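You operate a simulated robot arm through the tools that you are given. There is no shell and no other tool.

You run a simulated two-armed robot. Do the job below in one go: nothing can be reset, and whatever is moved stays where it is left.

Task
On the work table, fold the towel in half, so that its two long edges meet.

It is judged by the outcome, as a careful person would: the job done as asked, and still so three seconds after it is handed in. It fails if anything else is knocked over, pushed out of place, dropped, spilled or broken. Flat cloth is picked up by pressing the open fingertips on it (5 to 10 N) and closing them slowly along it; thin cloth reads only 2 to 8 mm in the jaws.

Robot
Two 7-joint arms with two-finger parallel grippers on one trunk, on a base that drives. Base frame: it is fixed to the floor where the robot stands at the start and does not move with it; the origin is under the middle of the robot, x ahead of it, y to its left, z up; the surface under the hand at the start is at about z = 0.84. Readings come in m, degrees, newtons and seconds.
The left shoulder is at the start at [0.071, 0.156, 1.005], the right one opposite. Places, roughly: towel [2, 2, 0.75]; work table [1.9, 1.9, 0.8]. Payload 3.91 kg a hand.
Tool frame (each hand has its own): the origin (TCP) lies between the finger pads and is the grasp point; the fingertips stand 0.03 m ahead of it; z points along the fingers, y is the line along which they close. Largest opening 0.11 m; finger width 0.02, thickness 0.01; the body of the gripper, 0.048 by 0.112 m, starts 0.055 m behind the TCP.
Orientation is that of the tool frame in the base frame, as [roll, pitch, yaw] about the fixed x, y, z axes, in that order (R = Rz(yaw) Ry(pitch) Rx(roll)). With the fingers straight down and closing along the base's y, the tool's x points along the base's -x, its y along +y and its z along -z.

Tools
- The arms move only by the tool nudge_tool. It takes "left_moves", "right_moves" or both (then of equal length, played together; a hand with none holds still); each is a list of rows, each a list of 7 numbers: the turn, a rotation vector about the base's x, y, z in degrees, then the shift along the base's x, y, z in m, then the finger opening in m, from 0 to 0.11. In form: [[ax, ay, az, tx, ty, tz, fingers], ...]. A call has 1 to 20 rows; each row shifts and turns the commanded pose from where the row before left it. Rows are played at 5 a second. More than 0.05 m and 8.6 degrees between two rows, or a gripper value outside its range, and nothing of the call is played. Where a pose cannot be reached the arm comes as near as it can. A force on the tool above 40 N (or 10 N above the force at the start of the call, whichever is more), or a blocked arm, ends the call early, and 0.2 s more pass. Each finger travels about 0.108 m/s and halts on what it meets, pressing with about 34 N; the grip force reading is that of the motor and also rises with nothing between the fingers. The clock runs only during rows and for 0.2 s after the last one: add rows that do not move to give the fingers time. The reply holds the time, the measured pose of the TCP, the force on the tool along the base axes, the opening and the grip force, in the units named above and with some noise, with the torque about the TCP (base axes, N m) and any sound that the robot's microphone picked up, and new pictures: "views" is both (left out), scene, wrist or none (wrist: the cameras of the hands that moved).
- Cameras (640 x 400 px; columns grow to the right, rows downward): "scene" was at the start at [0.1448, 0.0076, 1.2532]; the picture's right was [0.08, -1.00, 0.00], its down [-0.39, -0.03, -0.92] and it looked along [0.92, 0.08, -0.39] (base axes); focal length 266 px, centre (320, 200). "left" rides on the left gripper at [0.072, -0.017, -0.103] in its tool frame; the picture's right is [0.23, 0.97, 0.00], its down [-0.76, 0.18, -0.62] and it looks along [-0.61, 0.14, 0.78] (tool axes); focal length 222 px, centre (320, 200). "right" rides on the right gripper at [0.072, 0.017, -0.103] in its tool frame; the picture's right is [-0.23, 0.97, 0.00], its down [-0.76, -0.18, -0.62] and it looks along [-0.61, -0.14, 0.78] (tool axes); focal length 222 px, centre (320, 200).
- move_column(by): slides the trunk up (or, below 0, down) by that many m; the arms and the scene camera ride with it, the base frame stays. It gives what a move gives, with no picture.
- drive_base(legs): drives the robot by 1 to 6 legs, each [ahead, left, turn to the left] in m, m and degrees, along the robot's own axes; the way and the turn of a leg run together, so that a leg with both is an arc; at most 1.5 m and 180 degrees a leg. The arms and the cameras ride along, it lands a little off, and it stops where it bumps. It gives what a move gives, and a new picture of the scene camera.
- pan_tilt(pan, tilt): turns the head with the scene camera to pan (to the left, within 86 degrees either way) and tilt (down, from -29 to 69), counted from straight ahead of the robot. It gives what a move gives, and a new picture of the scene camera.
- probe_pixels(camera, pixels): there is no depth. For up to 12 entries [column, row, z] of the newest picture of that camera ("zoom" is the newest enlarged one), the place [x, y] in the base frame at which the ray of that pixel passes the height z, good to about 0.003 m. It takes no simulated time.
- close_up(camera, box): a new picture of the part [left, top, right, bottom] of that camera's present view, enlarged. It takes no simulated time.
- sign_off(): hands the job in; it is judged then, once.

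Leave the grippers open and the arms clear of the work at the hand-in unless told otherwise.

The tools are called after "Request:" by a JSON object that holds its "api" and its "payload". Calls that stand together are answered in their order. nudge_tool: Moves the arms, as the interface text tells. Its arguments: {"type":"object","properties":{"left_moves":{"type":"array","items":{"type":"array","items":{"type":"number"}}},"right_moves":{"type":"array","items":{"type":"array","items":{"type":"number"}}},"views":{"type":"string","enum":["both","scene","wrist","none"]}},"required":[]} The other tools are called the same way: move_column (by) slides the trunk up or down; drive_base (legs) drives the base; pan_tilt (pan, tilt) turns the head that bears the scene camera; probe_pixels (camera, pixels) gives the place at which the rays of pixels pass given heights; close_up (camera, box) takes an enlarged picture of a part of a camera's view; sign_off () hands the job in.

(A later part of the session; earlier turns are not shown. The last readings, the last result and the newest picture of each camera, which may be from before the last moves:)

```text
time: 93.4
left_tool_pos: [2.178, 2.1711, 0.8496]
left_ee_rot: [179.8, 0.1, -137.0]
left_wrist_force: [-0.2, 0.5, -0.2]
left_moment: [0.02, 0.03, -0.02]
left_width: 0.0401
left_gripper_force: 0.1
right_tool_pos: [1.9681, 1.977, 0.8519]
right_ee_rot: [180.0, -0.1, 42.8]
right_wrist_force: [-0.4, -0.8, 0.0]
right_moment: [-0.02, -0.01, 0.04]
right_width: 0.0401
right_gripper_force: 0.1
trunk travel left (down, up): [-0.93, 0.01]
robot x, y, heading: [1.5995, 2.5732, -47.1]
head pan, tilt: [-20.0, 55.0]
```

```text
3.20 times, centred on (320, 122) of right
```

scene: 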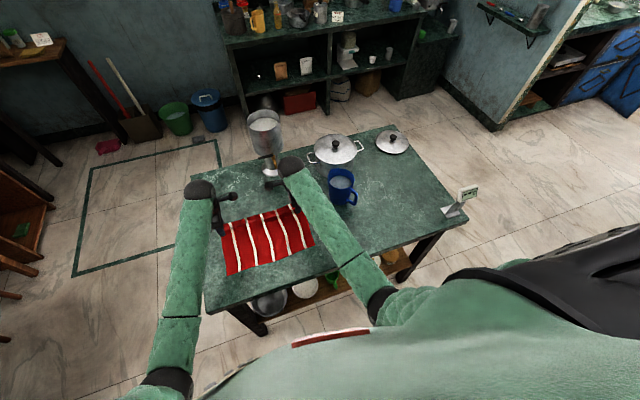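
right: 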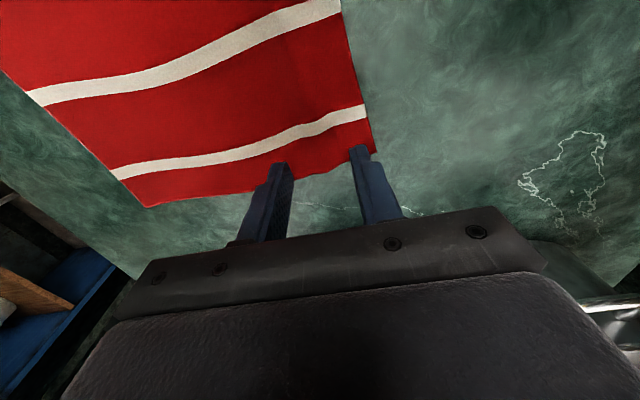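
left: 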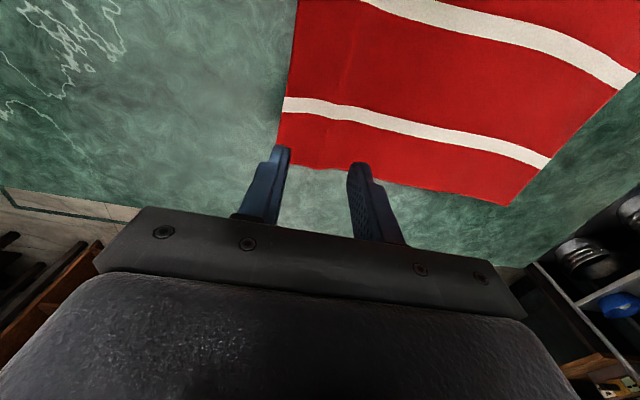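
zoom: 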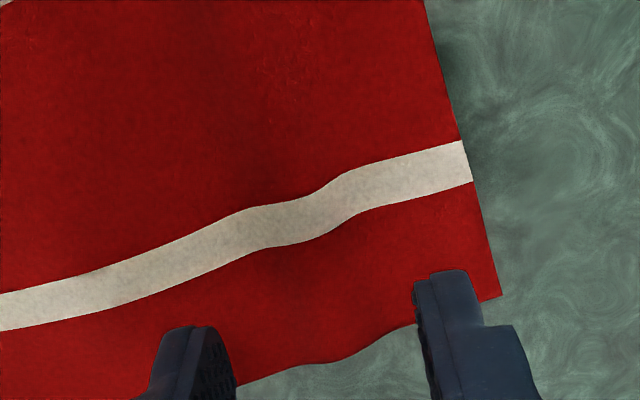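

The cloth springs back flat. Now I'll measure where the far edge lies.

Request:
{"api": "probe_pixels", "payload": {"camera": "left", "pixels": [[277, 144, 0.802], [283, 104, 0.802], [290, 61, 0.802]]}}

Request:
{"api": "probe_pixels", "payload": {"camera": "right", "pixels": [[376, 152, 0.802], [366, 110, 0.802], [354, 65, 0.802]]}}

```text
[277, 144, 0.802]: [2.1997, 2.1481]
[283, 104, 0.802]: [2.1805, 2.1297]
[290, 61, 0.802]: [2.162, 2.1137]
```

```text
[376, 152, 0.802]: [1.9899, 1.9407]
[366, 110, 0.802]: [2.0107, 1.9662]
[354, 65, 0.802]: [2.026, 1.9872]
```

The far edge lies at v≈0.087 (left) and 0.079 (right). I'll set the outer finger just beyond the edge and the inner finger on the cloth, with a 3 cm opening, so that closing takes up the edge itself.

Request:
{"api": "nudge_tool", "payload": {"left_moves": [[0, 0, 0, 0.0127, -0.0137, 0, 0.03], [0, 0, 0, 0, 0, -0.01, 0.03], [0, 0, 0, 0, 0, -0.008, 0.03], [0, 0, 0, 0, 0, -0.001, 0.03], [0, 0, 0, 0, 0, 0, 0.03]], "right_moves": [[0, 0, 0, 0.0176, -0.0191, 0, 0.03], [0, 0, 0, 0, 0, -0.01, 0.03], [0, 0, 0, 0, 0, -0.009, 0.03], [0, 0, 0, 0, 0, -0.001, 0.03], [0, 0, 0, 0, 0, 0, 0.03]], "views": "wrist"}}

Request:
{"api": "close_up", "payload": {"camera": "left", "box": [220, 60, 420, 185]}}

Request:
{"api": "close_up", "payload": {"camera": "right", "box": [220, 60, 420, 185]}}

```text
time: 94.6
left_tool_pos: [2.1899, 2.1565, 0.8317]
left_ee_rot: [-180.0, 0.1, -136.9]
left_wrist_force: [-1.0, 0.4, 0.1]
left_moment: [-0.01, 0.01, 0.01]
left_width: 0.03
left_gripper_force: 0.0
right_tool_pos: [1.9863, 1.9592, 0.8319]
right_ee_rot: [180.0, -0.1, 42.9]
right_wrist_force: [-0.3, 0.7, -0.4]
right_moment: [0.0, 0.02, -0.01]
right_width: 0.0299
right_gripper_force: 0.0
trunk travel left (down, up): [-0.93, 0.01]
robot x, y, heading: [1.6031, 2.5712, -47.6]
head pan, tilt: [-20.0, 55.0]
```

right: 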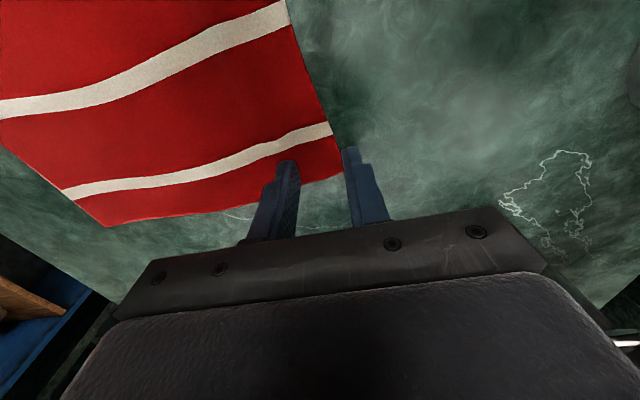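
left: 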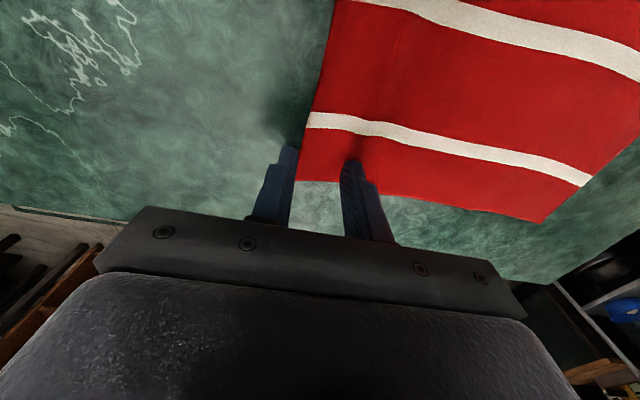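

```text
3.20 times, centred on (320, 122) of left
```

zoom: 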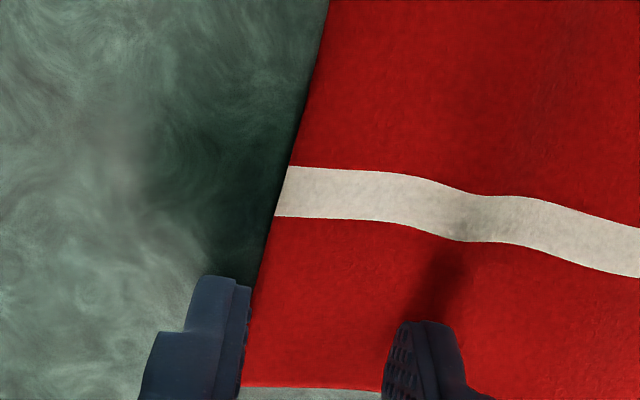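

```text
3.20 times, centred on (320, 122) of right
```

zoom: 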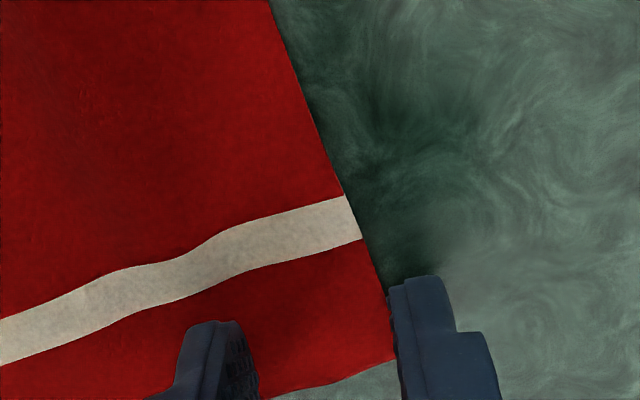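

That placement is just as intended on both sides. I'll press lightly and close slowly.

Request:
{"api": "nudge_tool", "payload": {"left_moves": [[0, 0, 0, 0, 0, -0.001, 0.03], [0, 0, 0, 0, 0, -0.001, 0.03], [0, 0, 0, 0, 0, 0, 0.03]], "right_moves": [[0, 0, 0, 0, 0, -0.001, 0.03], [0, 0, 0, 0, 0, -0.001, 0.03], [0, 0, 0, 0, 0, 0, 0.03]], "views": "none"}}

```text
time: 95.4
left_tool_pos: [2.1895, 2.1572, 0.8315]
left_ee_rot: [-179.9, 0.1, -137.0]
left_wrist_force: [2.1, -1.4, 10.5]
left_moment: [0.04, -0.03, 0.0]
left_width: 0.0301
left_gripper_force: 0.0
right_tool_pos: [1.9862, 1.9588, 0.8305]
right_ee_rot: [179.8, -0.1, 42.7]
right_wrist_force: [0.0, -0.8, 9.8]
right_moment: [0.04, 0.1, -0.01]
right_width: 0.0296
right_gripper_force: 0.0
trunk travel left (down, up): [-0.93, 0.01]
robot x, y, heading: [1.6051, 2.5701, -47.1]
head pan, tilt: [-20.0, 55.0]
```

Both hands press with about 10 N, so I'll close slowly now.

Request:
{"api": "nudge_tool", "payload": {"left_moves": [[0, 0, 0, 0, 0, 0.0005, 0.027], [0, 0, 0, 0, 0, 0, 0.024], [0, 0, 0, 0, 0, 0, 0.021], [0, 0, 0, 0, 0, 0, 0.018], [0, 0, 0, 0, 0, 0, 0.015], [0, 0, 0, 0, 0, 0, 0.012], [0, 0, 0, 0, 0, 0, 0.009], [0, 0, 0, 0, 0, 0, 0.006], [0, 0, 0, 0, 0, 0, 0.003], [0, 0, 0, 0, 0, 0, 0.0], [0, 0, 0, 0, 0, 0, 0.0], [0, 0, 0, 0, 0, 0, 0.0]], "right_moves": [[0, 0, 0, 0, 0, 0.0005, 0.027], [0, 0, 0, 0, 0, 0, 0.024], [0, 0, 0, 0, 0, 0, 0.021], [0, 0, 0, 0, 0, 0, 0.018], [0, 0, 0, 0, 0, 0, 0.015], [0, 0, 0, 0, 0, 0, 0.012], [0, 0, 0, 0, 0, 0, 0.009], [0, 0, 0, 0, 0, 0, 0.006], [0, 0, 0, 0, 0, 0, 0.003], [0, 0, 0, 0, 0, 0, 0.0], [0, 0, 0, 0, 0, 0, 0.0], [0, 0, 0, 0, 0, 0, 0.0]], "views": "wrist"}}

Request:
{"api": "close_up", "payload": {"camera": "left", "box": [220, 60, 420, 185]}}

Request:
{"api": "close_up", "payload": {"camera": "right", "box": [220, 60, 420, 185]}}

```text
time: 98.0
left_tool_pos: [2.19, 2.1581, 0.831]
left_ee_rot: [-179.9, 0.1, -137.1]
left_wrist_force: [-0.4, -0.1, 11.4]
left_moment: [0.03, 0.02, 0.01]
left_width: 0.002
left_gripper_force: 34.1
right_tool_pos: [1.9859, 1.9584, 0.8318]
right_ee_rot: [179.9, 0.0, 42.9]
right_wrist_force: [1.0, -0.1, 12.7]
right_moment: [0.01, 0.0, 0.01]
right_width: 0.0021
right_gripper_force: 33.8
trunk travel left (down, up): [-0.93, 0.01]
robot x, y, heading: [1.5998, 2.5696, -47.1]
head pan, tilt: [-20.0, 55.0]
```

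right: 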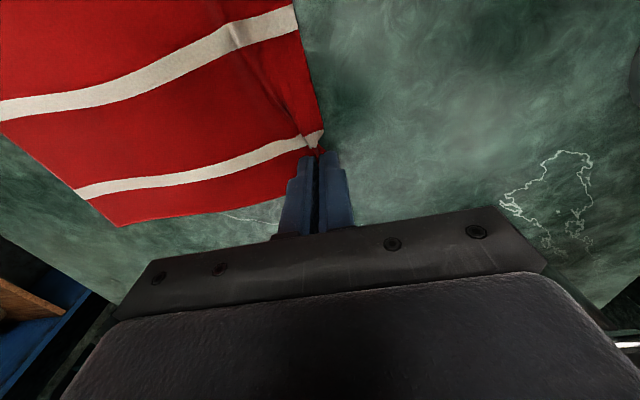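
left: 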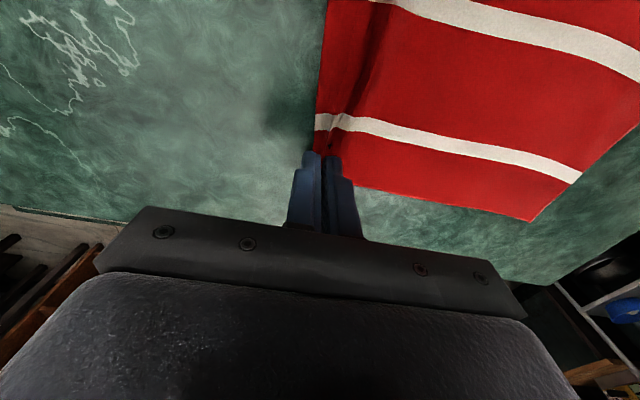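

```text
3.20 times, centred on (320, 122) of left
```

zoom: 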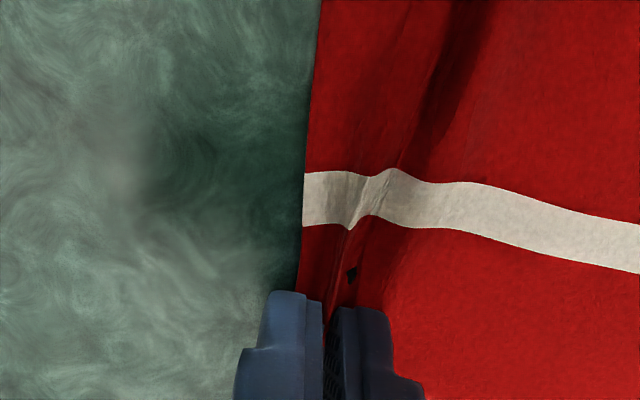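

```text
3.20 times, centred on (320, 122) of right
```

zoom: 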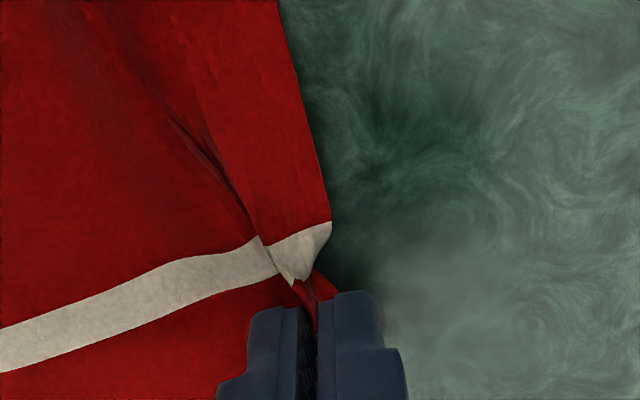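

The grip is now at the edge, but about 3 cm of cloth is gathered in each hand. A smaller bite will leave less to turn back after the fold, so I'll release once more and regrip with a narrow opening of about 1.2 cm right at the edge.

Request:
{"api": "nudge_tool", "payload": {"left_moves": [[0, 0, 0, 0, 0, 0.0005, 0.01], [0, 0, 0, 0, 0, 0.0005, 0.02], [0, 0, 0, 0, 0, 0, 0.03], [0, 0, 0, 0, 0, 0.01, 0.03], [0, 0, 0, 0, 0, 0.01, 0.03], [0, 0, 0, 0, 0, 0, 0.03]], "right_moves": [[0, 0, 0, 0, 0, 0.0005, 0.01], [0, 0, 0, 0, 0, 0.0005, 0.02], [0, 0, 0, 0, 0, 0, 0.03], [0, 0, 0, 0, 0, 0.01, 0.03], [0, 0, 0, 0, 0, 0.01, 0.03], [0, 0, 0, 0, 0, 0, 0.03]], "views": "wrist"}}

Request:
{"api": "close_up", "payload": {"camera": "left", "box": [220, 60, 420, 185]}}

Request:
{"api": "close_up", "payload": {"camera": "right", "box": [220, 60, 420, 185]}}

```text
time: 99.4
left_tool_pos: [2.1909, 2.1561, 0.8505]
left_ee_rot: [180.0, 0.2, -137.1]
left_wrist_force: [-0.6, -0.4, 1.3]
left_moment: [-0.01, -0.01, -0.02]
left_width: 0.0301
left_gripper_force: 0.0
right_tool_pos: [1.9853, 1.9585, 0.8516]
right_ee_rot: [180.0, -0.2, 42.8]
right_wrist_force: [0.9, -0.7, 0.4]
right_moment: [0.01, -0.03, -0.01]
right_width: 0.0301
right_gripper_force: 0.1
trunk travel left (down, up): [-0.93, 0.01]
robot x, y, heading: [1.5994, 2.5707, -47.4]
head pan, tilt: [-20.0, 55.0]
```

right: 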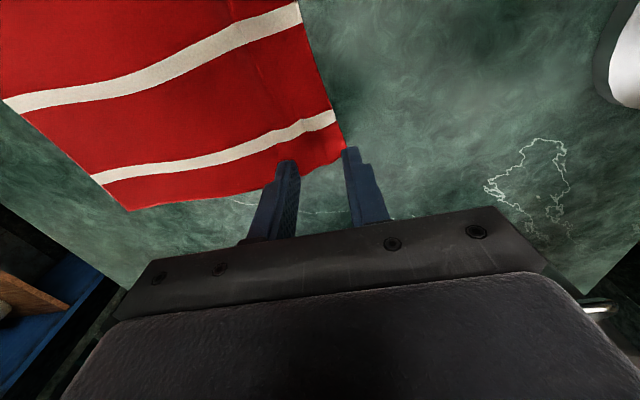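
left: 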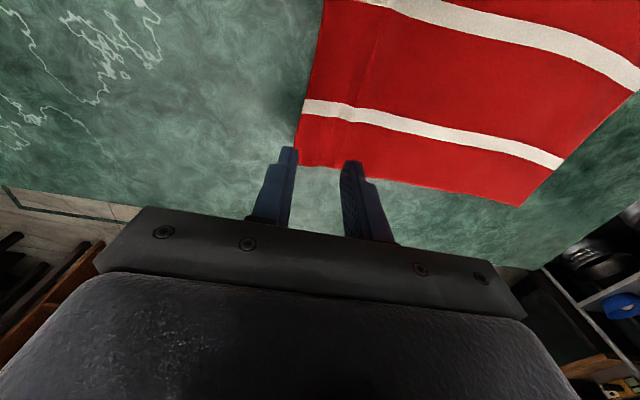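

```text
3.20 times, centred on (320, 122) of left
```

zoom: 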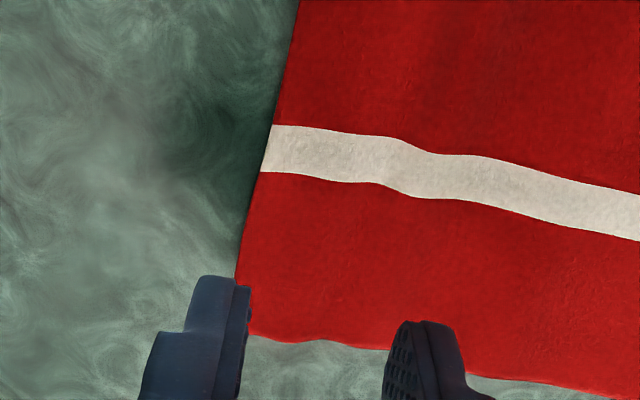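

```text
3.20 times, centred on (320, 122) of right
```

zoom: 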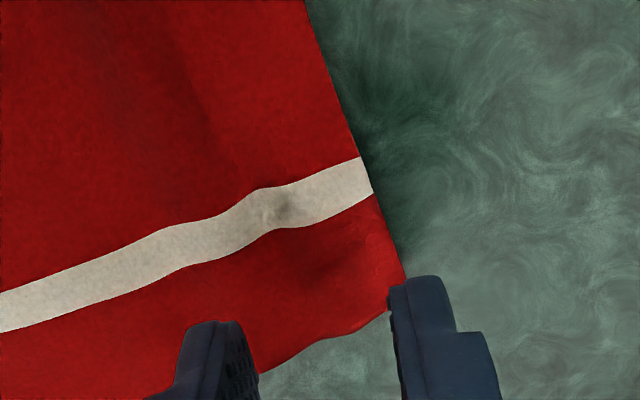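

Request:
{"api": "probe_pixels", "payload": {"camera": "left", "pixels": [[304.4, 107, 0.802], [294.5, 145, 0.802]]}}

Request:
{"api": "probe_pixels", "payload": {"camera": "right", "pixels": [[335, 115, 0.802], [346, 146, 0.802]]}}

```text
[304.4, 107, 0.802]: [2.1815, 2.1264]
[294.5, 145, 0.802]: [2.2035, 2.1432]
```

```text
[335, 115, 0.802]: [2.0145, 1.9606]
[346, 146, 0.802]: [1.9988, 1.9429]
```

Request:
{"api": "nudge_tool", "payload": {"left_moves": [[0, 0, 0, 0.0081, -0.0088, 0, 0.013], [0, 0, 0, 0, 0, -0.01, 0.013], [0, 0, 0, 0, 0, -0.009, 0.013], [0, 0, 0, 0, 0, -0.001, 0.013], [0, 0, 0, 0, 0, -0.0005, 0.013], [0, 0, 0, 0, 0, 0, 0.013]], "right_moves": [[0, 0, 0, 0.0102, -0.011, 0, 0.013], [0, 0, 0, 0, 0, -0.01, 0.013], [0, 0, 0, 0, 0, -0.009, 0.013], [0, 0, 0, 0, 0, -0.001, 0.013], [0, 0, 0, 0, 0, -0.0005, 0.013], [0, 0, 0, 0, 0, 0, 0.013]], "views": "wrist"}}

Request:
{"api": "close_up", "payload": {"camera": "left", "box": [220, 60, 420, 185]}}

Request:
{"api": "close_up", "payload": {"camera": "right", "box": [220, 60, 420, 185]}}

```text
time: 100.1
left_tool_pos: [2.1988, 2.1491, 0.8398]
left_ee_rot: [-180.0, 0.2, -136.9]
left_wrist_force: [0.1, -0.4, 0.2]
left_moment: [0.0, -0.02, 0.02]
left_width: 0.013
left_gripper_force: 0.0
right_tool_pos: [1.9748, 1.9341, 0.8304]
right_ee_rot: [-179.9, 1.7, 42.6]
right_wrist_force: [-2.3, 3.7, 19.1]
right_moment: [0.31, 0.03, 0.04]
right_width: 0.0135
right_gripper_force: 0.6
trunk travel left (down, up): [-0.93, 0.01]
robot x, y, heading: [1.5981, 2.5692, -47.3]
head pan, tilt: [-20.0, 55.0]
stopped in row 3 (right hand): the force on the tool passed its limit at 47 N (the readings are from after the stop); the commanded pose is now the measured one
```

right: 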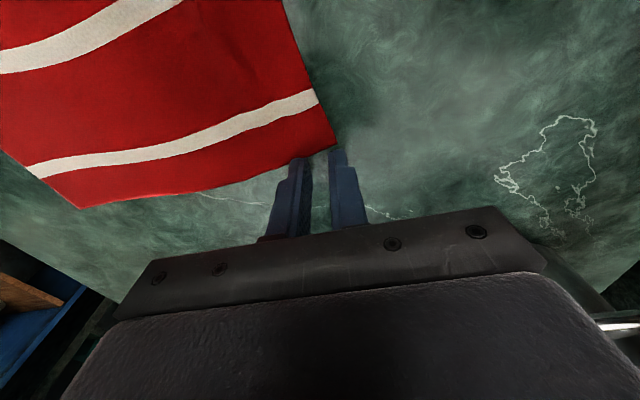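
left: 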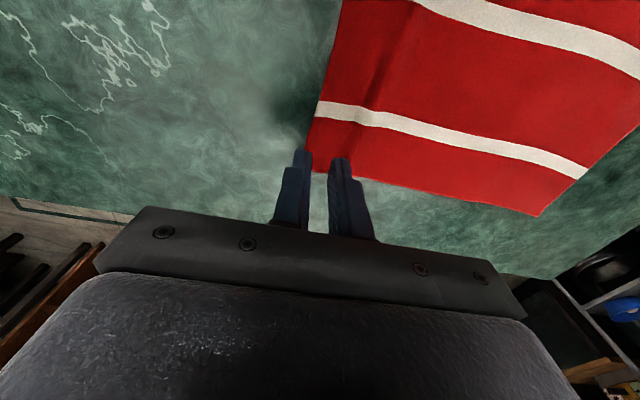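

```text
3.20 times, centred on (320, 122) of left
```

zoom: 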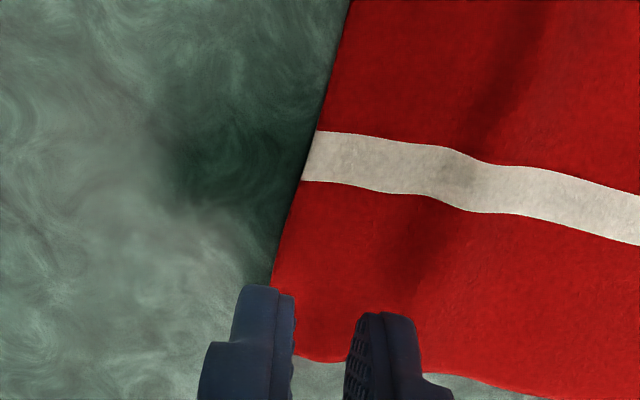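

```text
3.20 times, centred on (320, 122) of right
```

zoom: 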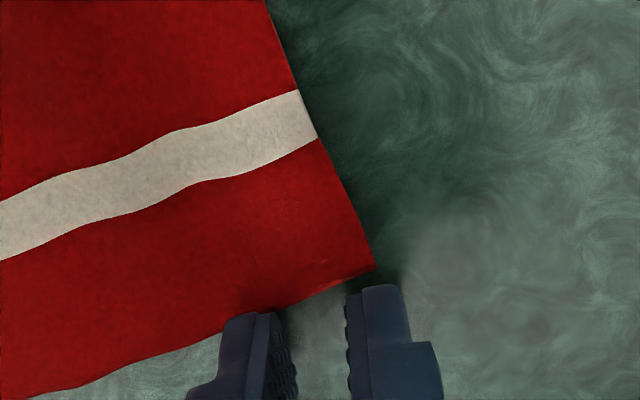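

The right hand met 47 N and was pushed about 2.4 cm sideways. Its wrist may have touched the steel dispenser behind it, so I'll look there before doing anything else.

Request:
{"api": "close_up", "payload": {"camera": "scene", "box": [160, 80, 400, 230]}}

Request:
{"api": "pan_tilt", "payload": {"pan": 5, "tilt": 50}}

Request:
{"api": "close_up", "payload": {"camera": "scene", "box": [240, 60, 480, 210]}}

```text
2.67 times, centred on (280, 155) of scene
```

zoom: 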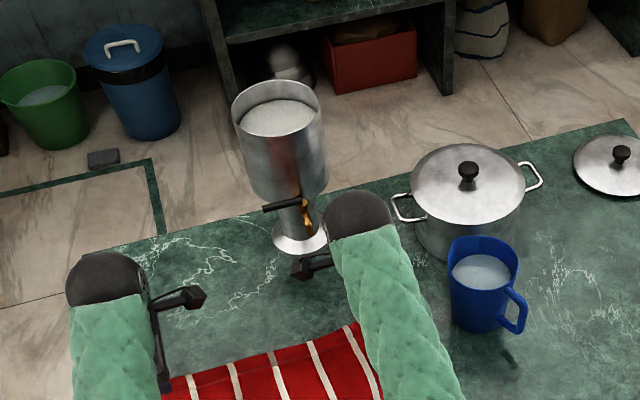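

```text
time: 101.0
left_tool_pos: [2.1974, 2.1493, 0.8398]
left_ee_rot: [-179.9, 0.0, -136.9]
left_wrist_force: [0.4, -0.4, -0.1]
left_moment: [0.01, 0.01, 0.0]
left_width: 0.0128
left_gripper_force: 0.0
right_tool_pos: [1.9742, 1.9352, 0.8312]
right_ee_rot: [-179.7, 1.6, 42.5]
right_wrist_force: [-0.9, -3.2, 25.3]
right_moment: [0.19, -0.1, 0.0]
right_width: 0.0129
right_gripper_force: 0.1
trunk travel left (down, up): [-0.93, 0.01]
robot x, y, heading: [1.5999, 2.573, -47.2]
head pan, tilt: [5.0, 50.0]
```

scene: 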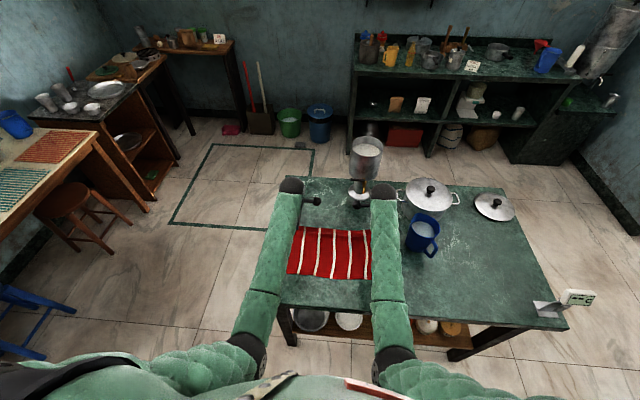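

```text
2.67 times, centred on (360, 135) of scene
```

zoom: 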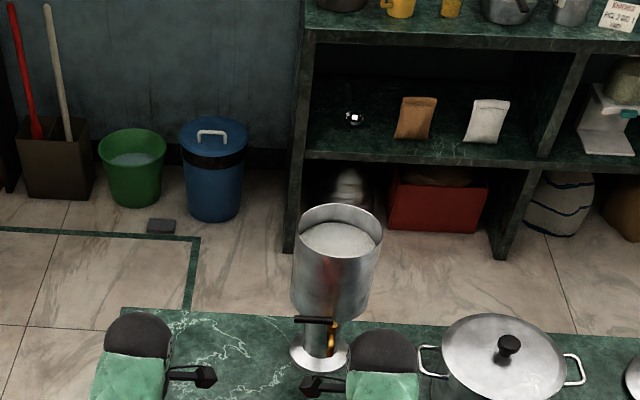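

The dispenser still stands upright. I'll check its base position against the earlier reading of about [2.149, 1.835].

Request:
{"api": "probe_pixels", "payload": {"camera": "zoom", "pixels": [[318, 350, 0.8], [318, 366, 0.8], [290, 350, 0.8], [347, 350, 0.8], [315, 320, 0.93], [338, 240, 1.1]]}}

Request:
{"api": "close_up", "payload": {"camera": "scene", "box": [320, 120, 440, 195]}}

```text
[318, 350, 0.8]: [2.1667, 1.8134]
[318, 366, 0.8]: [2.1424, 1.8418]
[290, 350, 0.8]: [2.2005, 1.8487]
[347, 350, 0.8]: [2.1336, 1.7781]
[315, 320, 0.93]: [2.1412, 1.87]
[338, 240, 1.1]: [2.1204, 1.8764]
```

```text
5.33 times, centred on (380, 158) of scene
```

zoom: 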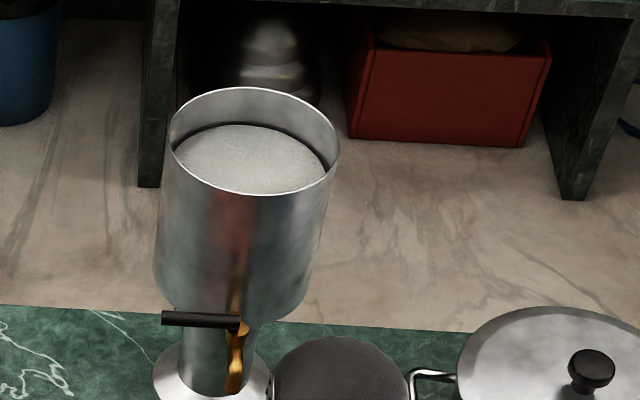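

The dispenser is unmoved (base about [2.14, 1.84]), as before. A wrist joint near its limit could also explain the shift. I'll lift both hands a little and test whether the right hand can reach the intended spot in free air.

Request:
{"api": "nudge_tool", "payload": {"left_moves": [[0, 0, 0, 0, 0, 0.01, 0.013], [0, 0, 0, 0, 0, 0.01, 0.013], [0, 0, 0, 0, 0, 0, 0.013], [0, 0, 0, 0, 0, 0, 0.013]], "right_moves": [[0, 0, 0, 0, 0, 0.02, 0.013], [0, 0, 0, 0, 0, 0.01, 0.013], [0, 0, 0, 0.0207, 0.0134, 0, 0.013], [0, 0, 0, 0, 0, 0, 0.013]], "views": "wrist"}}

```text
time: 102.2
left_tool_pos: [2.1973, 2.1482, 0.8585]
left_ee_rot: [-180.0, 0.1, -136.9]
left_wrist_force: [0.1, 0.7, 0.0]
left_moment: [0.0, 0.01, -0.02]
left_width: 0.0133
left_gripper_force: 0.0
right_tool_pos: [1.9434, 1.9157, 0.8394]
right_ee_rot: [-178.6, 6.2, 41.6]
right_wrist_force: [-0.4, -0.2, -0.1]
right_moment: [-0.01, -0.03, -0.01]
right_width: 0.0129
right_gripper_force: 0.1
trunk travel left (down, up): [-0.93, 0.01]
robot x, y, heading: [1.6008, 2.5749, -47.3]
head pan, tilt: [5.0, 50.0]
stopped in row 4 (right hand): the arm was blocked; the commanded pose is now the measured one
```

right: 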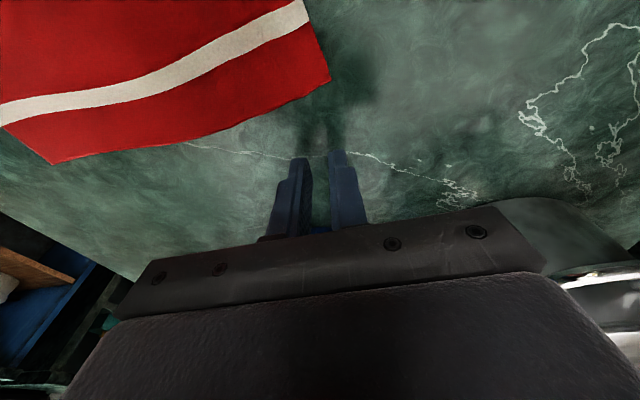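
left: 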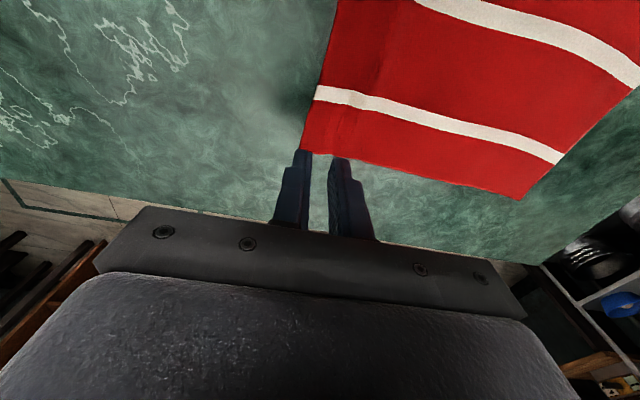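

The right hand drifts further the wrong way with no force at its wrist, so the cause is higher up the arm: a joint limit, or an elbow contact. I'll raise the right hand straight up in small steps, away from the mug, and watch.

Request:
{"api": "nudge_tool", "payload": {"right_moves": [[0, 0, 0, 0, 0, 0.02, 0.013], [0, 0, 0, 0, 0, 0.02, 0.013], [0, 0, 0, 0, 0, 0.02, 0.013], [0, 0, 0, 0, 0, 0, 0.013]], "views": "scene"}}

Request:
{"api": "pan_tilt", "payload": {"pan": -20, "tilt": 65}}

```text
time: 103.4
left_tool_pos: [2.1984, 2.1485, 0.8593]
left_ee_rot: [-179.9, 0.1, -136.9]
left_wrist_force: [-0.2, -0.3, -0.2]
left_moment: [-0.01, 0.01, 0.01]
left_width: 0.013
left_gripper_force: 0.0
right_tool_pos: [1.8967, 1.8873, 0.8868]
right_ee_rot: [-177.5, 10.2, 40.9]
right_wrist_force: [-0.7, 0.0, -0.4]
right_moment: [0.02, -0.01, 0.04]
right_width: 0.0133
right_gripper_force: 0.1
trunk travel left (down, up): [-0.93, 0.01]
robot x, y, heading: [1.6013, 2.5734, -47.3]
head pan, tilt: [5.0, 50.0]
stopped in row 4 (right hand): the arm was blocked; the commanded pose is now the measured one
```

scene: 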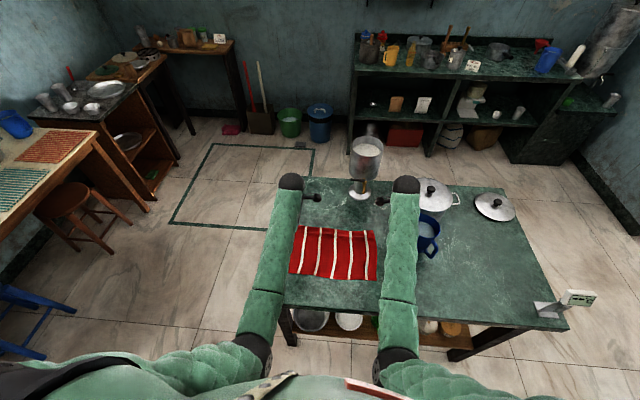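

```text
time: 104.2
left_tool_pos: [2.1979, 2.1483, 0.8587]
left_ee_rot: [180.0, 0.1, -136.9]
left_wrist_force: [0.6, -0.2, -0.4]
left_moment: [-0.01, -0.01, 0.0]
left_width: 0.0129
left_gripper_force: 0.1
right_tool_pos: [1.8954, 1.8879, 0.8858]
right_ee_rot: [-177.5, 10.3, 40.9]
right_wrist_force: [0.5, -0.7, -1.2]
right_moment: [-0.03, -0.02, 0.01]
right_width: 0.013
right_gripper_force: 0.0
trunk travel left (down, up): [-0.93, 0.01]
robot x, y, heading: [1.5973, 2.5713, -47.2]
head pan, tilt: [-20.0, 65.0]
```

scene: 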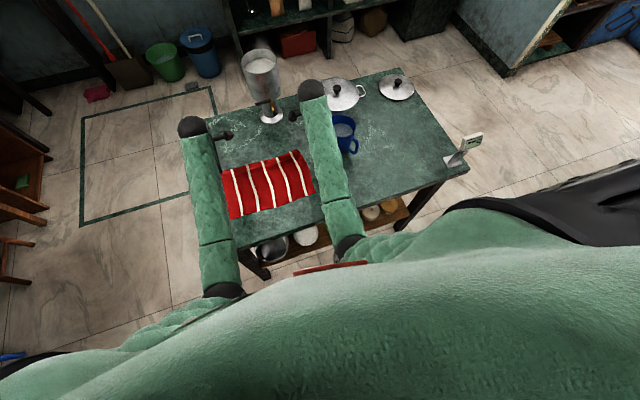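

The right elbow has drifted in against the robot's own body, and that is pushing the hand sideways to within a few centimetres of the mug. I'll lift the left hand slightly, then drive the base a little back and left. Both hands then leave the mug without using the jammed arm.

Request:
{"api": "nudge_tool", "payload": {"left_moves": [[0, 0, 0, 0, 0, 0.03, 0.013], [0, 0, 0, 0, 0, 0.03, 0.013]], "views": "none"}}

Request:
{"api": "drive_base", "payload": {"legs": [[-0.12, 0.08, 0]]}}

```text
time: 104.8
left_tool_pos: [2.2059, 2.1681, 0.9093]
left_ee_rot: [179.1, 1.7, -136.6]
left_wrist_force: [-0.8, -0.5, -0.3]
left_moment: [-0.06, 0.0, 0.02]
left_width: 0.0129
left_gripper_force: 0.0
right_tool_pos: [1.8975, 1.8887, 0.8868]
right_ee_rot: [-177.6, 10.2, 40.8]
right_wrist_force: [0.4, 0.2, 0.1]
right_moment: [-0.02, -0.01, 0.02]
right_width: 0.013
right_gripper_force: 0.0
trunk travel left (down, up): [-0.93, 0.01]
robot x, y, heading: [1.599, 2.5718, -47.0]
head pan, tilt: [-20.0, 65.0]
```

```text
time: 106.2
left_tool_pos: [2.1849, 2.3037, 0.9113]
left_ee_rot: [179.4, 1.7, -136.7]
left_wrist_force: [0.1, -0.6, 0.5]
left_moment: [-0.03, 0.03, 0.01]
left_width: 0.0132
left_gripper_force: 0.1
right_tool_pos: [1.8742, 2.0287, 0.8856]
right_ee_rot: [-177.7, 10.2, 40.7]
right_wrist_force: [-0.7, 0.4, 0.6]
right_moment: [-0.04, -0.01, -0.03]
right_width: 0.013
right_gripper_force: 0.0
trunk travel left (down, up): [-0.93, 0.01]
robot x, y, heading: [1.577, 2.7151, -47.4]
head pan, tilt: [-20.0, 65.0]
```

scene: 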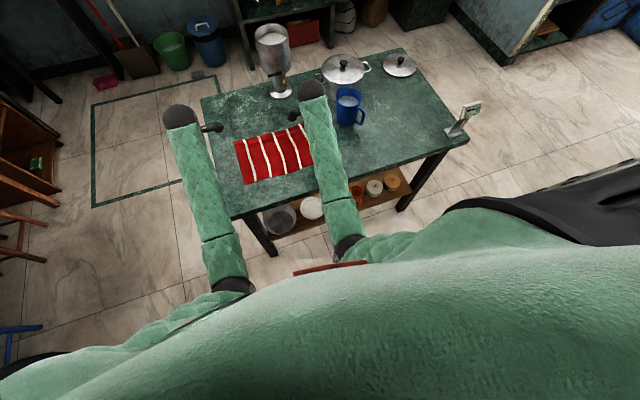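

Both hands are clear of the mug now. I'll move the hands gently ahead and up to bring the elbows off the body and see whether they obey.

Request:
{"api": "nudge_tool", "payload": {"left_moves": [[0, 0, 0, 0.0102, -0.011, 0.02, 0.013], [0, 0, 0, 0.0102, -0.011, 0.02, 0.013], [0, 0, 0, 0.0102, -0.011, 0.02, 0.013], [0, 0, 0, 0.0102, -0.011, 0.02, 0.013], [0, 0, 0, 0, 0, 0, 0.013]], "right_moves": [[0, 0, 0, 0.0102, -0.011, 0.02, 0.013], [0, 0, 0, 0.0102, -0.011, 0.02, 0.013], [0, 0, 0, 0.0102, -0.011, 0.02, 0.013], [0, 0, 0, 0.0102, -0.011, 0.02, 0.013], [0, 0, 0, 0, 0, 0, 0.013]], "views": "scene"}}

```text
time: 107.6
left_tool_pos: [2.2552, 2.2867, 0.9902]
left_ee_rot: [179.6, 4.6, -135.6]
left_wrist_force: [0.8, 0.5, 1.2]
left_moment: [-0.03, -0.01, -0.02]
left_width: 0.0131
left_gripper_force: 0.0
right_tool_pos: [1.8842, 1.9587, 0.967]
right_ee_rot: [-177.7, 13.2, 39.5]
right_wrist_force: [0.3, 0.2, 0.2]
right_moment: [0.01, -0.01, -0.01]
right_width: 0.0126
right_gripper_force: 0.2
trunk travel left (down, up): [-0.93, 0.01]
robot x, y, heading: [1.579, 2.7126, -47.3]
head pan, tilt: [-20.0, 65.0]
stopped in row 5 (left hand): the arm was blocked; the commanded pose is now the measured one
```

scene: 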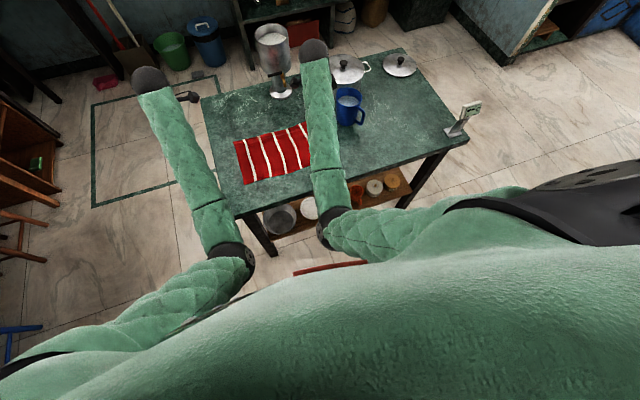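

The elbows have swung inward while reaching down from a high trunk. I'll raise the hands to nearly shoulder height, which worked earlier, and level the tools. Then I'll bring the trunk down so the elbows stay out to the sides.

Request:
{"api": "nudge_tool", "payload": {"left_moves": [[0, 0, 0, 0, 0, 0.03, 0.03], [0, 0, 0, 0, 0, 0.03, 0.03], [0, 0, 0, 0, 0, 0.03, 0.03], [0, 0, 0, 0, 0, 0.03, 0.03], [0, 0, 0, 0, 0, 0.03, 0.03], [0, 0, 0, 0, 0, 0.03, 0.03], [0, 0, 0, 0, 0, 0.03, 0.03], [0, 0, 0, 0, 0, 0.03, 0.03], [0, 0, 0, 0, 0, 0.0, 0.03]], "right_moves": [[0, 0, 0, 0, 0, 0.03, 0.03], [0, 0, 0, 0, 0, 0.03, 0.03], [0, 0, 0, 0, 0, 0.03, 0.03], [0, 0, 0, 0, 0, 0.03, 0.03], [0, 0, 0, 0, 0, 0.03, 0.03], [0, 0, 0, 0, 0, 0.03, 0.03], [0, 0, 0, 0, 0, 0.03, 0.03], [0, 0, 0, 0, 0, 0.03, 0.03], [0, 0, 0, 0, 0, 0.0, 0.03]], "views": "scene"}}

```text
time: 108.3
left_tool_pos: [2.3401, 2.3676, 1.0617]
left_ee_rot: [180.0, 12.9, -131.0]
left_wrist_force: [0.1, 0.5, 0.4]
left_moment: [-0.01, 0.02, -0.01]
left_width: 0.03
left_gripper_force: 0.0
left hand out of reach, approached as far as the arm can: row 3
right_tool_pos: [1.8612, 1.9379, 1.0365]
right_ee_rot: [-177.8, 15.7, 38.5]
right_wrist_force: [-0.8, -0.5, 0.0]
right_moment: [0.0, 0.01, 0.02]
right_width: 0.0299
right_gripper_force: 0.0
trunk travel left (down, up): [-0.93, 0.01]
robot x, y, heading: [1.5771, 2.7136, -47.2]
head pan, tilt: [-20.0, 65.0]
stopped in row 3 (left hand): the arm was blocked; the commanded pose is now the measured one
```

scene: 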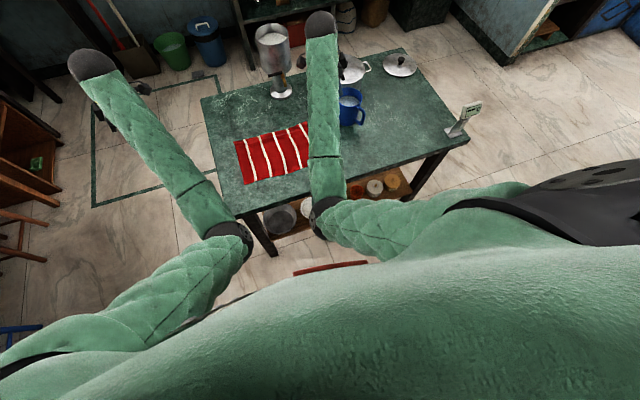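

The left arm reports out of reach, so the 90° inward wrist turn is likely winding the wrist to its limit and forcing the elbows in. I'll unwind that turn in the air (the hands are above the mug's height) and see whether the arms recover.

Request:
{"api": "nudge_tool", "payload": {"left_moves": [[0, 0, -8, 0, 0, 0, 0.03], [0, 0, -8, 0, 0, 0, 0.03], [0, 0, -8, 0, 0, 0, 0.03], [0, 0, -8, 0, 0, 0, 0.03], [0, 0, -8, 0, 0, 0, 0.03], [0, 0, -8, 0, 0, 0, 0.03], [0, 0, 0, 0, 0, 0, 0.03]], "right_moves": [[0, 0, 8, 0, 0, 0, 0.03], [0, 0, 8, 0, 0, 0, 0.03], [0, 0, 8, 0, 0, 0, 0.03], [0, 0, 8, 0, 0, 0, 0.03], [0, 0, 8, 0, 0, 0, 0.03], [0, 0, 8, 0, 0, 0, 0.03], [0, 0, 0, 0, 0, 0, 0.03]], "views": "scene"}}

```text
time: 109.9
left_tool_pos: [2.3384, 2.3669, 1.062]
left_ee_rot: [-179.9, 12.7, -179.2]
left_wrist_force: [0.6, -0.9, -0.2]
left_moment: [0.0, -0.01, -0.03]
left_width: 0.03
left_gripper_force: 0.0
right_tool_pos: [1.8614, 1.94, 1.0371]
right_ee_rot: [-177.7, 15.6, 86.8]
right_wrist_force: [-1.1, 0.0, 0.0]
right_moment: [0.0, 0.02, 0.01]
right_width: 0.03
right_gripper_force: 0.0
trunk travel left (down, up): [-0.93, 0.01]
robot x, y, heading: [1.5748, 2.7117, -47.5]
head pan, tilt: [-20.0, 65.0]
```

scene: 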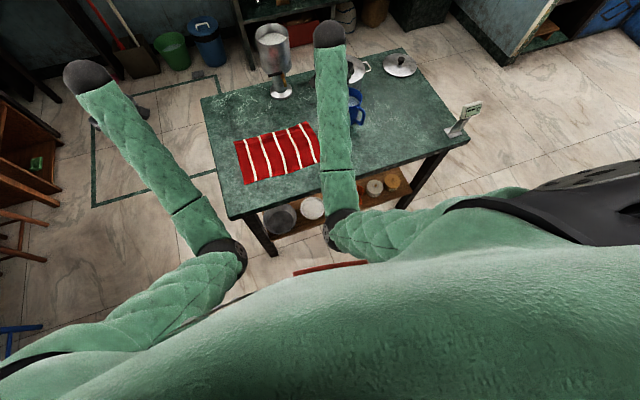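

The wrists obey when unwound. I'll finish unwinding to the neutral yaw, level the tools, and raise the hands.

Request:
{"api": "nudge_tool", "payload": {"left_moves": [[0, 0, -8, 0, 0, 0.01, 0.03], [0, 0, -8, 0, 0, 0.01, 0.03], [0, 0, -8, 0, 0, 0.01, 0.03], [0, 0, -8, 0, 0, 0.01, 0.03], [0, 0, -8, 0, 0, 0.01, 0.03], [0, 0, -8, 0, 0, 0.01, 0.03], [4.67, 4.3, 0, 0, 0, 0.01, 0.03], [4.67, 4.3, 0, 0, 0, 0.01, 0.03], [0, 0, 0, 0, 0, 0.03, 0.03], [0, 0, 0, 0, 0, 0.03, 0.03], [0, 0, 0, 0, 0, 0.03, 0.03], [0, 0, 0, 0, 0, 0, 0.03]], "right_moves": [[0, 0, 7.7, 0, 0, 0.01, 0.03], [0, 0, 7.7, 0, 0, 0.01, 0.03], [0, 0, 7.7, 0, 0, 0.01, 0.03], [0, 0, 7.7, 0, 0, 0.01, 0.03], [0, 0, 7.7, 0, 0, 0.01, 0.03], [0, 0, 7.7, 0, 0, 0.01, 0.03], [6.5, 4.45, 0, 0, 0, 0.01, 0.03], [6.5, 4.45, 0, 0, 0, 0.01, 0.03], [0, 0, 0, 0, 0, 0.03, 0.03], [0, 0, 0, 0, 0, 0.03, 0.03], [0, 0, 0, 0, 0, 0.03, 0.03], [0, 0, 0, 0, 0, 0, 0.03]], "views": "scene"}}

```text
time: 112.7
left_tool_pos: [2.4249, 2.3828, 1.1945]
left_ee_rot: [178.2, 0.5, 134.7]
left_wrist_force: [1.0, -0.8, 0.7]
left_moment: [-0.01, 0.0, 0.01]
left_width: 0.0303
left_gripper_force: 0.0
left hand out of reach, approached as far as the arm can: row 8, 9, 10, 11
right_tool_pos: [1.8238, 1.8468, 1.1709]
right_ee_rot: [-176.7, 0.6, 129.7]
right_wrist_force: [0.2, 0.1, -0.5]
right_moment: [-0.04, -0.04, -0.03]
right_width: 0.0301
right_gripper_force: 0.1
right hand out of reach, approached as far as the arm can: row 8, 9, 10, 11
trunk travel left (down, up): [-0.93, 0.01]
robot x, y, heading: [1.5776, 2.7129, -47.3]
head pan, tilt: [-20.0, 65.0]
stopped in row 12 (left hand): the arm was blocked; the commanded pose is now the measured one
```

scene: 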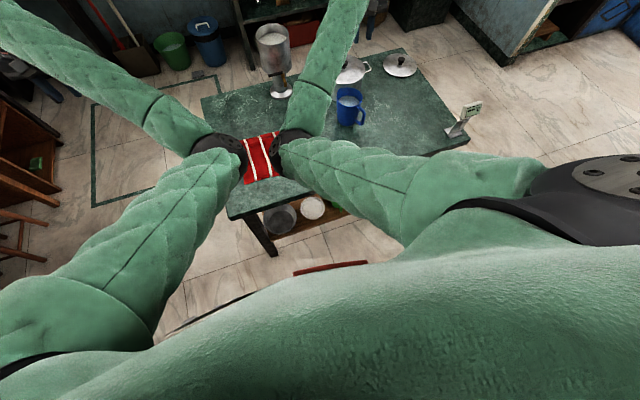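

The elbows are now crossed in toward the middle. Turning the wrists the other way should drive them back out, so I'll try that high in the air.

Request:
{"api": "nudge_tool", "payload": {"left_moves": [[0, 0, -8, 0, 0, 0, 0.03], [0, 0, -8, 0, 0, 0, 0.03], [0, 0, -8, 0, 0, 0, 0.03], [0, 0, -8, 0, 0, 0, 0.03], [0, 0, -8, 0, 0, 0, 0.03], [0, 0, 0, 0, 0, 0, 0.03]], "right_moves": [[0, 0, 8, 0, 0, 0, 0.03], [0, 0, 8, 0, 0, 0, 0.03], [0, 0, 8, 0, 0, 0, 0.03], [0, 0, 8, 0, 0, 0, 0.03], [0, 0, 8, 0, 0, 0, 0.03], [0, 0, 0, 0, 0, 0, 0.03]], "views": "scene"}}

```text
time: 114.1
left_tool_pos: [2.4228, 2.3816, 1.1951]
left_ee_rot: [178.1, 0.4, 94.6]
left_wrist_force: [-0.7, -0.7, 0.1]
left_moment: [0.0, 0.03, 0.02]
left_width: 0.0301
left_gripper_force: 0.1
right_tool_pos: [1.8225, 1.8482, 1.1674]
right_ee_rot: [-176.7, 0.4, 169.8]
right_wrist_force: [-0.1, 0.1, 0.1]
right_moment: [0.0, -0.01, 0.02]
right_width: 0.03
right_gripper_force: 0.1
trunk travel left (down, up): [-0.93, 0.01]
robot x, y, heading: [1.5816, 2.7107, -47.3]
head pan, tilt: [-20.0, 65.0]
```

scene: 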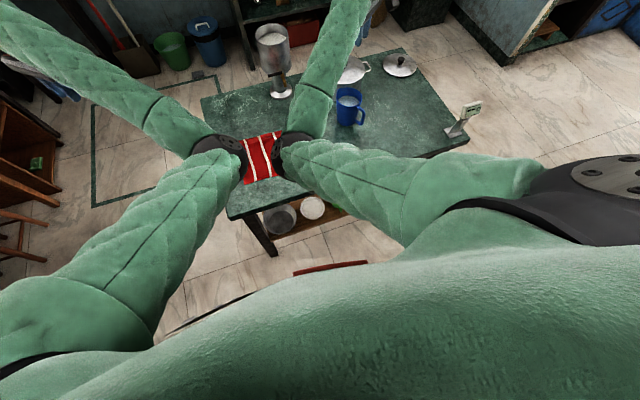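

The two elbows are now close together and hold each other back. I'll take the robot to the open floor beside the table, to my left, where I can reset the arm posture without endangering anything.

Request:
{"api": "drive_base", "payload": {"legs": [[-0.08, 0, 0], [0, 0.65, 0]]}}

Request:
{"api": "pan_tilt", "payload": {"pan": 0, "tilt": 45}}

```text
time: 118.4
left_tool_pos: [2.8502, 2.8881, 1.1945]
left_ee_rot: [178.1, 0.3, 94.8]
left_wrist_force: [0.4, -0.4, -0.6]
left_moment: [0.03, 0.0, 0.01]
left_width: 0.0297
left_gripper_force: 0.2
right_tool_pos: [2.2534, 2.3526, 1.1693]
right_ee_rot: [-176.9, 0.4, 169.8]
right_wrist_force: [-0.3, -0.9, 0.9]
right_moment: [-0.02, -0.01, -0.03]
right_width: 0.0301
right_gripper_force: 0.0
trunk travel left (down, up): [-0.93, 0.01]
robot x, y, heading: [2.0062, 3.2158, -47.2]
head pan, tilt: [-20.0, 65.0]
```

scene: 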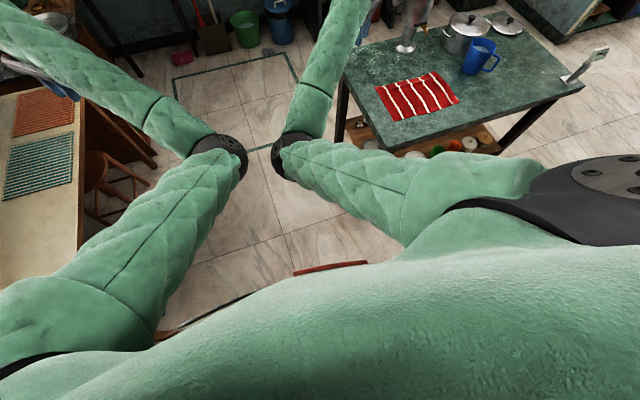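

```text
time: 119.2
left_tool_pos: [2.8511, 2.8893, 1.1964]
left_ee_rot: [178.1, 0.3, 94.8]
left_wrist_force: [-0.1, 0.3, -0.3]
left_moment: [0.02, -0.01, 0.02]
left_width: 0.0301
left_gripper_force: 0.0
right_tool_pos: [2.2525, 2.3534, 1.1681]
right_ee_rot: [-176.8, 0.4, 169.8]
right_wrist_force: [0.0, 0.5, -0.7]
right_moment: [0.02, 0.01, 0.01]
right_width: 0.0302
right_gripper_force: 0.2
trunk travel left (down, up): [-0.93, 0.01]
robot x, y, heading: [2.0094, 3.2152, -47.0]
head pan, tilt: [0.0, 45.0]
```

scene: 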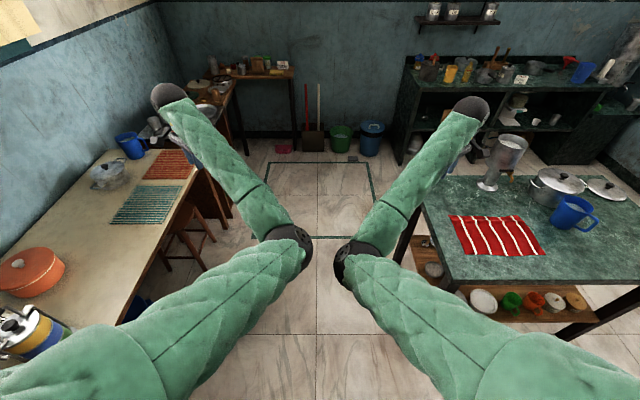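

Now I can see it clearly: both upper arms cross inward and the forearms splay out. Out here I can keep turning the wrists outward until their roll limit forces the elbows to swing back out. I'll do it in stages.

Request:
{"api": "nudge_tool", "payload": {"left_moves": [[0, 0, -8.5, 0, 0, 0, 0.03], [0, 0, -8.5, 0, 0, 0, 0.03], [0, 0, -8.5, 0, 0, 0, 0.03], [0, 0, -8.5, 0, 0, 0, 0.03], [0, 0, -8.5, 0, 0, 0, 0.03], [0, 0, -8.5, 0, 0, 0, 0.03], [0, 0, -8.5, 0, 0, 0, 0.03], [0, 0, -8.5, 0, 0, 0, 0.03], [0, 0, -8.5, 0, 0, 0, 0.03], [0, 0, -8.5, 0, 0, 0, 0.03], [0, 0, -8.5, 0, 0, 0, 0.03], [0, 0, -8.5, 0, 0, 0, 0.03], [0, 0, -8.5, 0, 0, 0, 0.03], [0, 0, -8.5, 0, 0, 0, 0.03]], "right_moves": [[0, 0, 8.5, 0, 0, 0, 0.03], [0, 0, 8.5, 0, 0, 0, 0.03], [0, 0, 8.5, 0, 0, 0, 0.03], [0, 0, 8.5, 0, 0, 0, 0.03], [0, 0, 8.5, 0, 0, 0, 0.03], [0, 0, 8.5, 0, 0, 0, 0.03], [0, 0, 8.5, 0, 0, 0, 0.03], [0, 0, 8.5, 0, 0, 0, 0.03], [0, 0, 8.5, 0, 0, 0, 0.03], [0, 0, 8.5, 0, 0, 0, 0.03], [0, 0, 8.5, 0, 0, 0, 0.03], [0, 0, 8.5, 0, 0, 0, 0.03], [0, 0, 8.5, 0, 0, 0, 0.03], [0, 0, 8.5, 0, 0, 0, 0.03]], "views": "scene"}}

```text
time: 122.2
left_tool_pos: [2.9047, 2.7941, 1.1044]
left_ee_rot: [178.1, 0.4, -24.3]
left_wrist_force: [0.0, -0.5, -0.7]
left_moment: [0.04, -0.01, 0.02]
left_width: 0.0299
left_gripper_force: 0.1
left hand out of reach, approached as far as the arm can: row 11, 12, 13, 14
right_tool_pos: [2.3299, 2.2996, 1.0798]
right_ee_rot: [-176.7, 0.5, -71.1]
right_wrist_force: [-0.5, -0.9, 0.4]
right_moment: [-0.01, 0.04, 0.01]
right_width: 0.0301
right_gripper_force: 0.0
right hand out of reach, approached as far as the arm can: row 11, 12, 13, 14
trunk travel left (down, up): [-0.93, 0.01]
robot x, y, heading: [2.0035, 3.2189, -47.2]
head pan, tilt: [0.0, 45.0]
```

scene: 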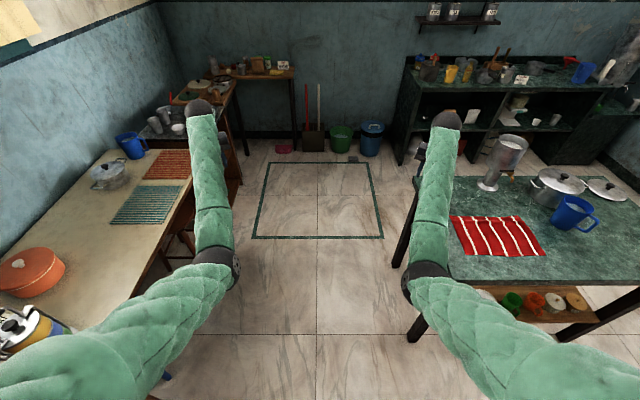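

That works: the elbows have moved well apart. I'll continue in the same direction.

Request:
{"api": "nudge_tool", "payload": {"left_moves": [[0, 0, -8.5, 0, 0, 0, 0.03], [0, 0, -8.5, 0, 0, 0, 0.03], [0, 0, -8.5, 0, 0, 0, 0.03], [0, 0, -8.5, 0, 0, 0, 0.03], [0, 0, -8.5, 0, 0, 0, 0.03], [0, 0, -8.5, 0, 0, 0, 0.03]], "right_moves": [[0, 0, 8.5, 0, 0, 0, 0.03], [0, 0, 8.5, 0, 0, 0, 0.03], [0, 0, 8.5, 0, 0, 0, 0.03], [0, 0, 8.5, 0, 0, 0, 0.03], [0, 0, 8.5, 0, 0, 0, 0.03], [0, 0, 8.5, 0, 0, 0, 0.03]], "views": "scene"}}

```text
time: 123.6
left_tool_pos: [2.9059, 2.7953, 1.1039]
left_ee_rot: [178.1, 0.6, -66.6]
left_wrist_force: [0.1, -0.6, -0.1]
left_moment: [0.03, -0.02, 0.02]
left_width: 0.0302
left_gripper_force: 0.0
left hand out of reach, approached as far as the arm can: row 6
right_tool_pos: [2.33, 2.2978, 1.0817]
right_ee_rot: [-176.7, 0.3, -26.1]
right_wrist_force: [-0.8, 0.2, -0.5]
right_moment: [0.02, -0.08, 0.01]
right_width: 0.03
right_gripper_force: 0.1
right hand out of reach, approached as far as the arm can: row 6
trunk travel left (down, up): [-0.93, 0.01]
robot x, y, heading: [2.0071, 3.2173, -47.0]
head pan, tilt: [0.0, 45.0]
```

scene: 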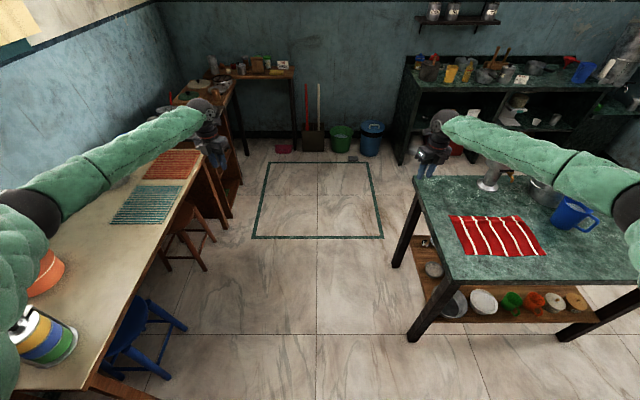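

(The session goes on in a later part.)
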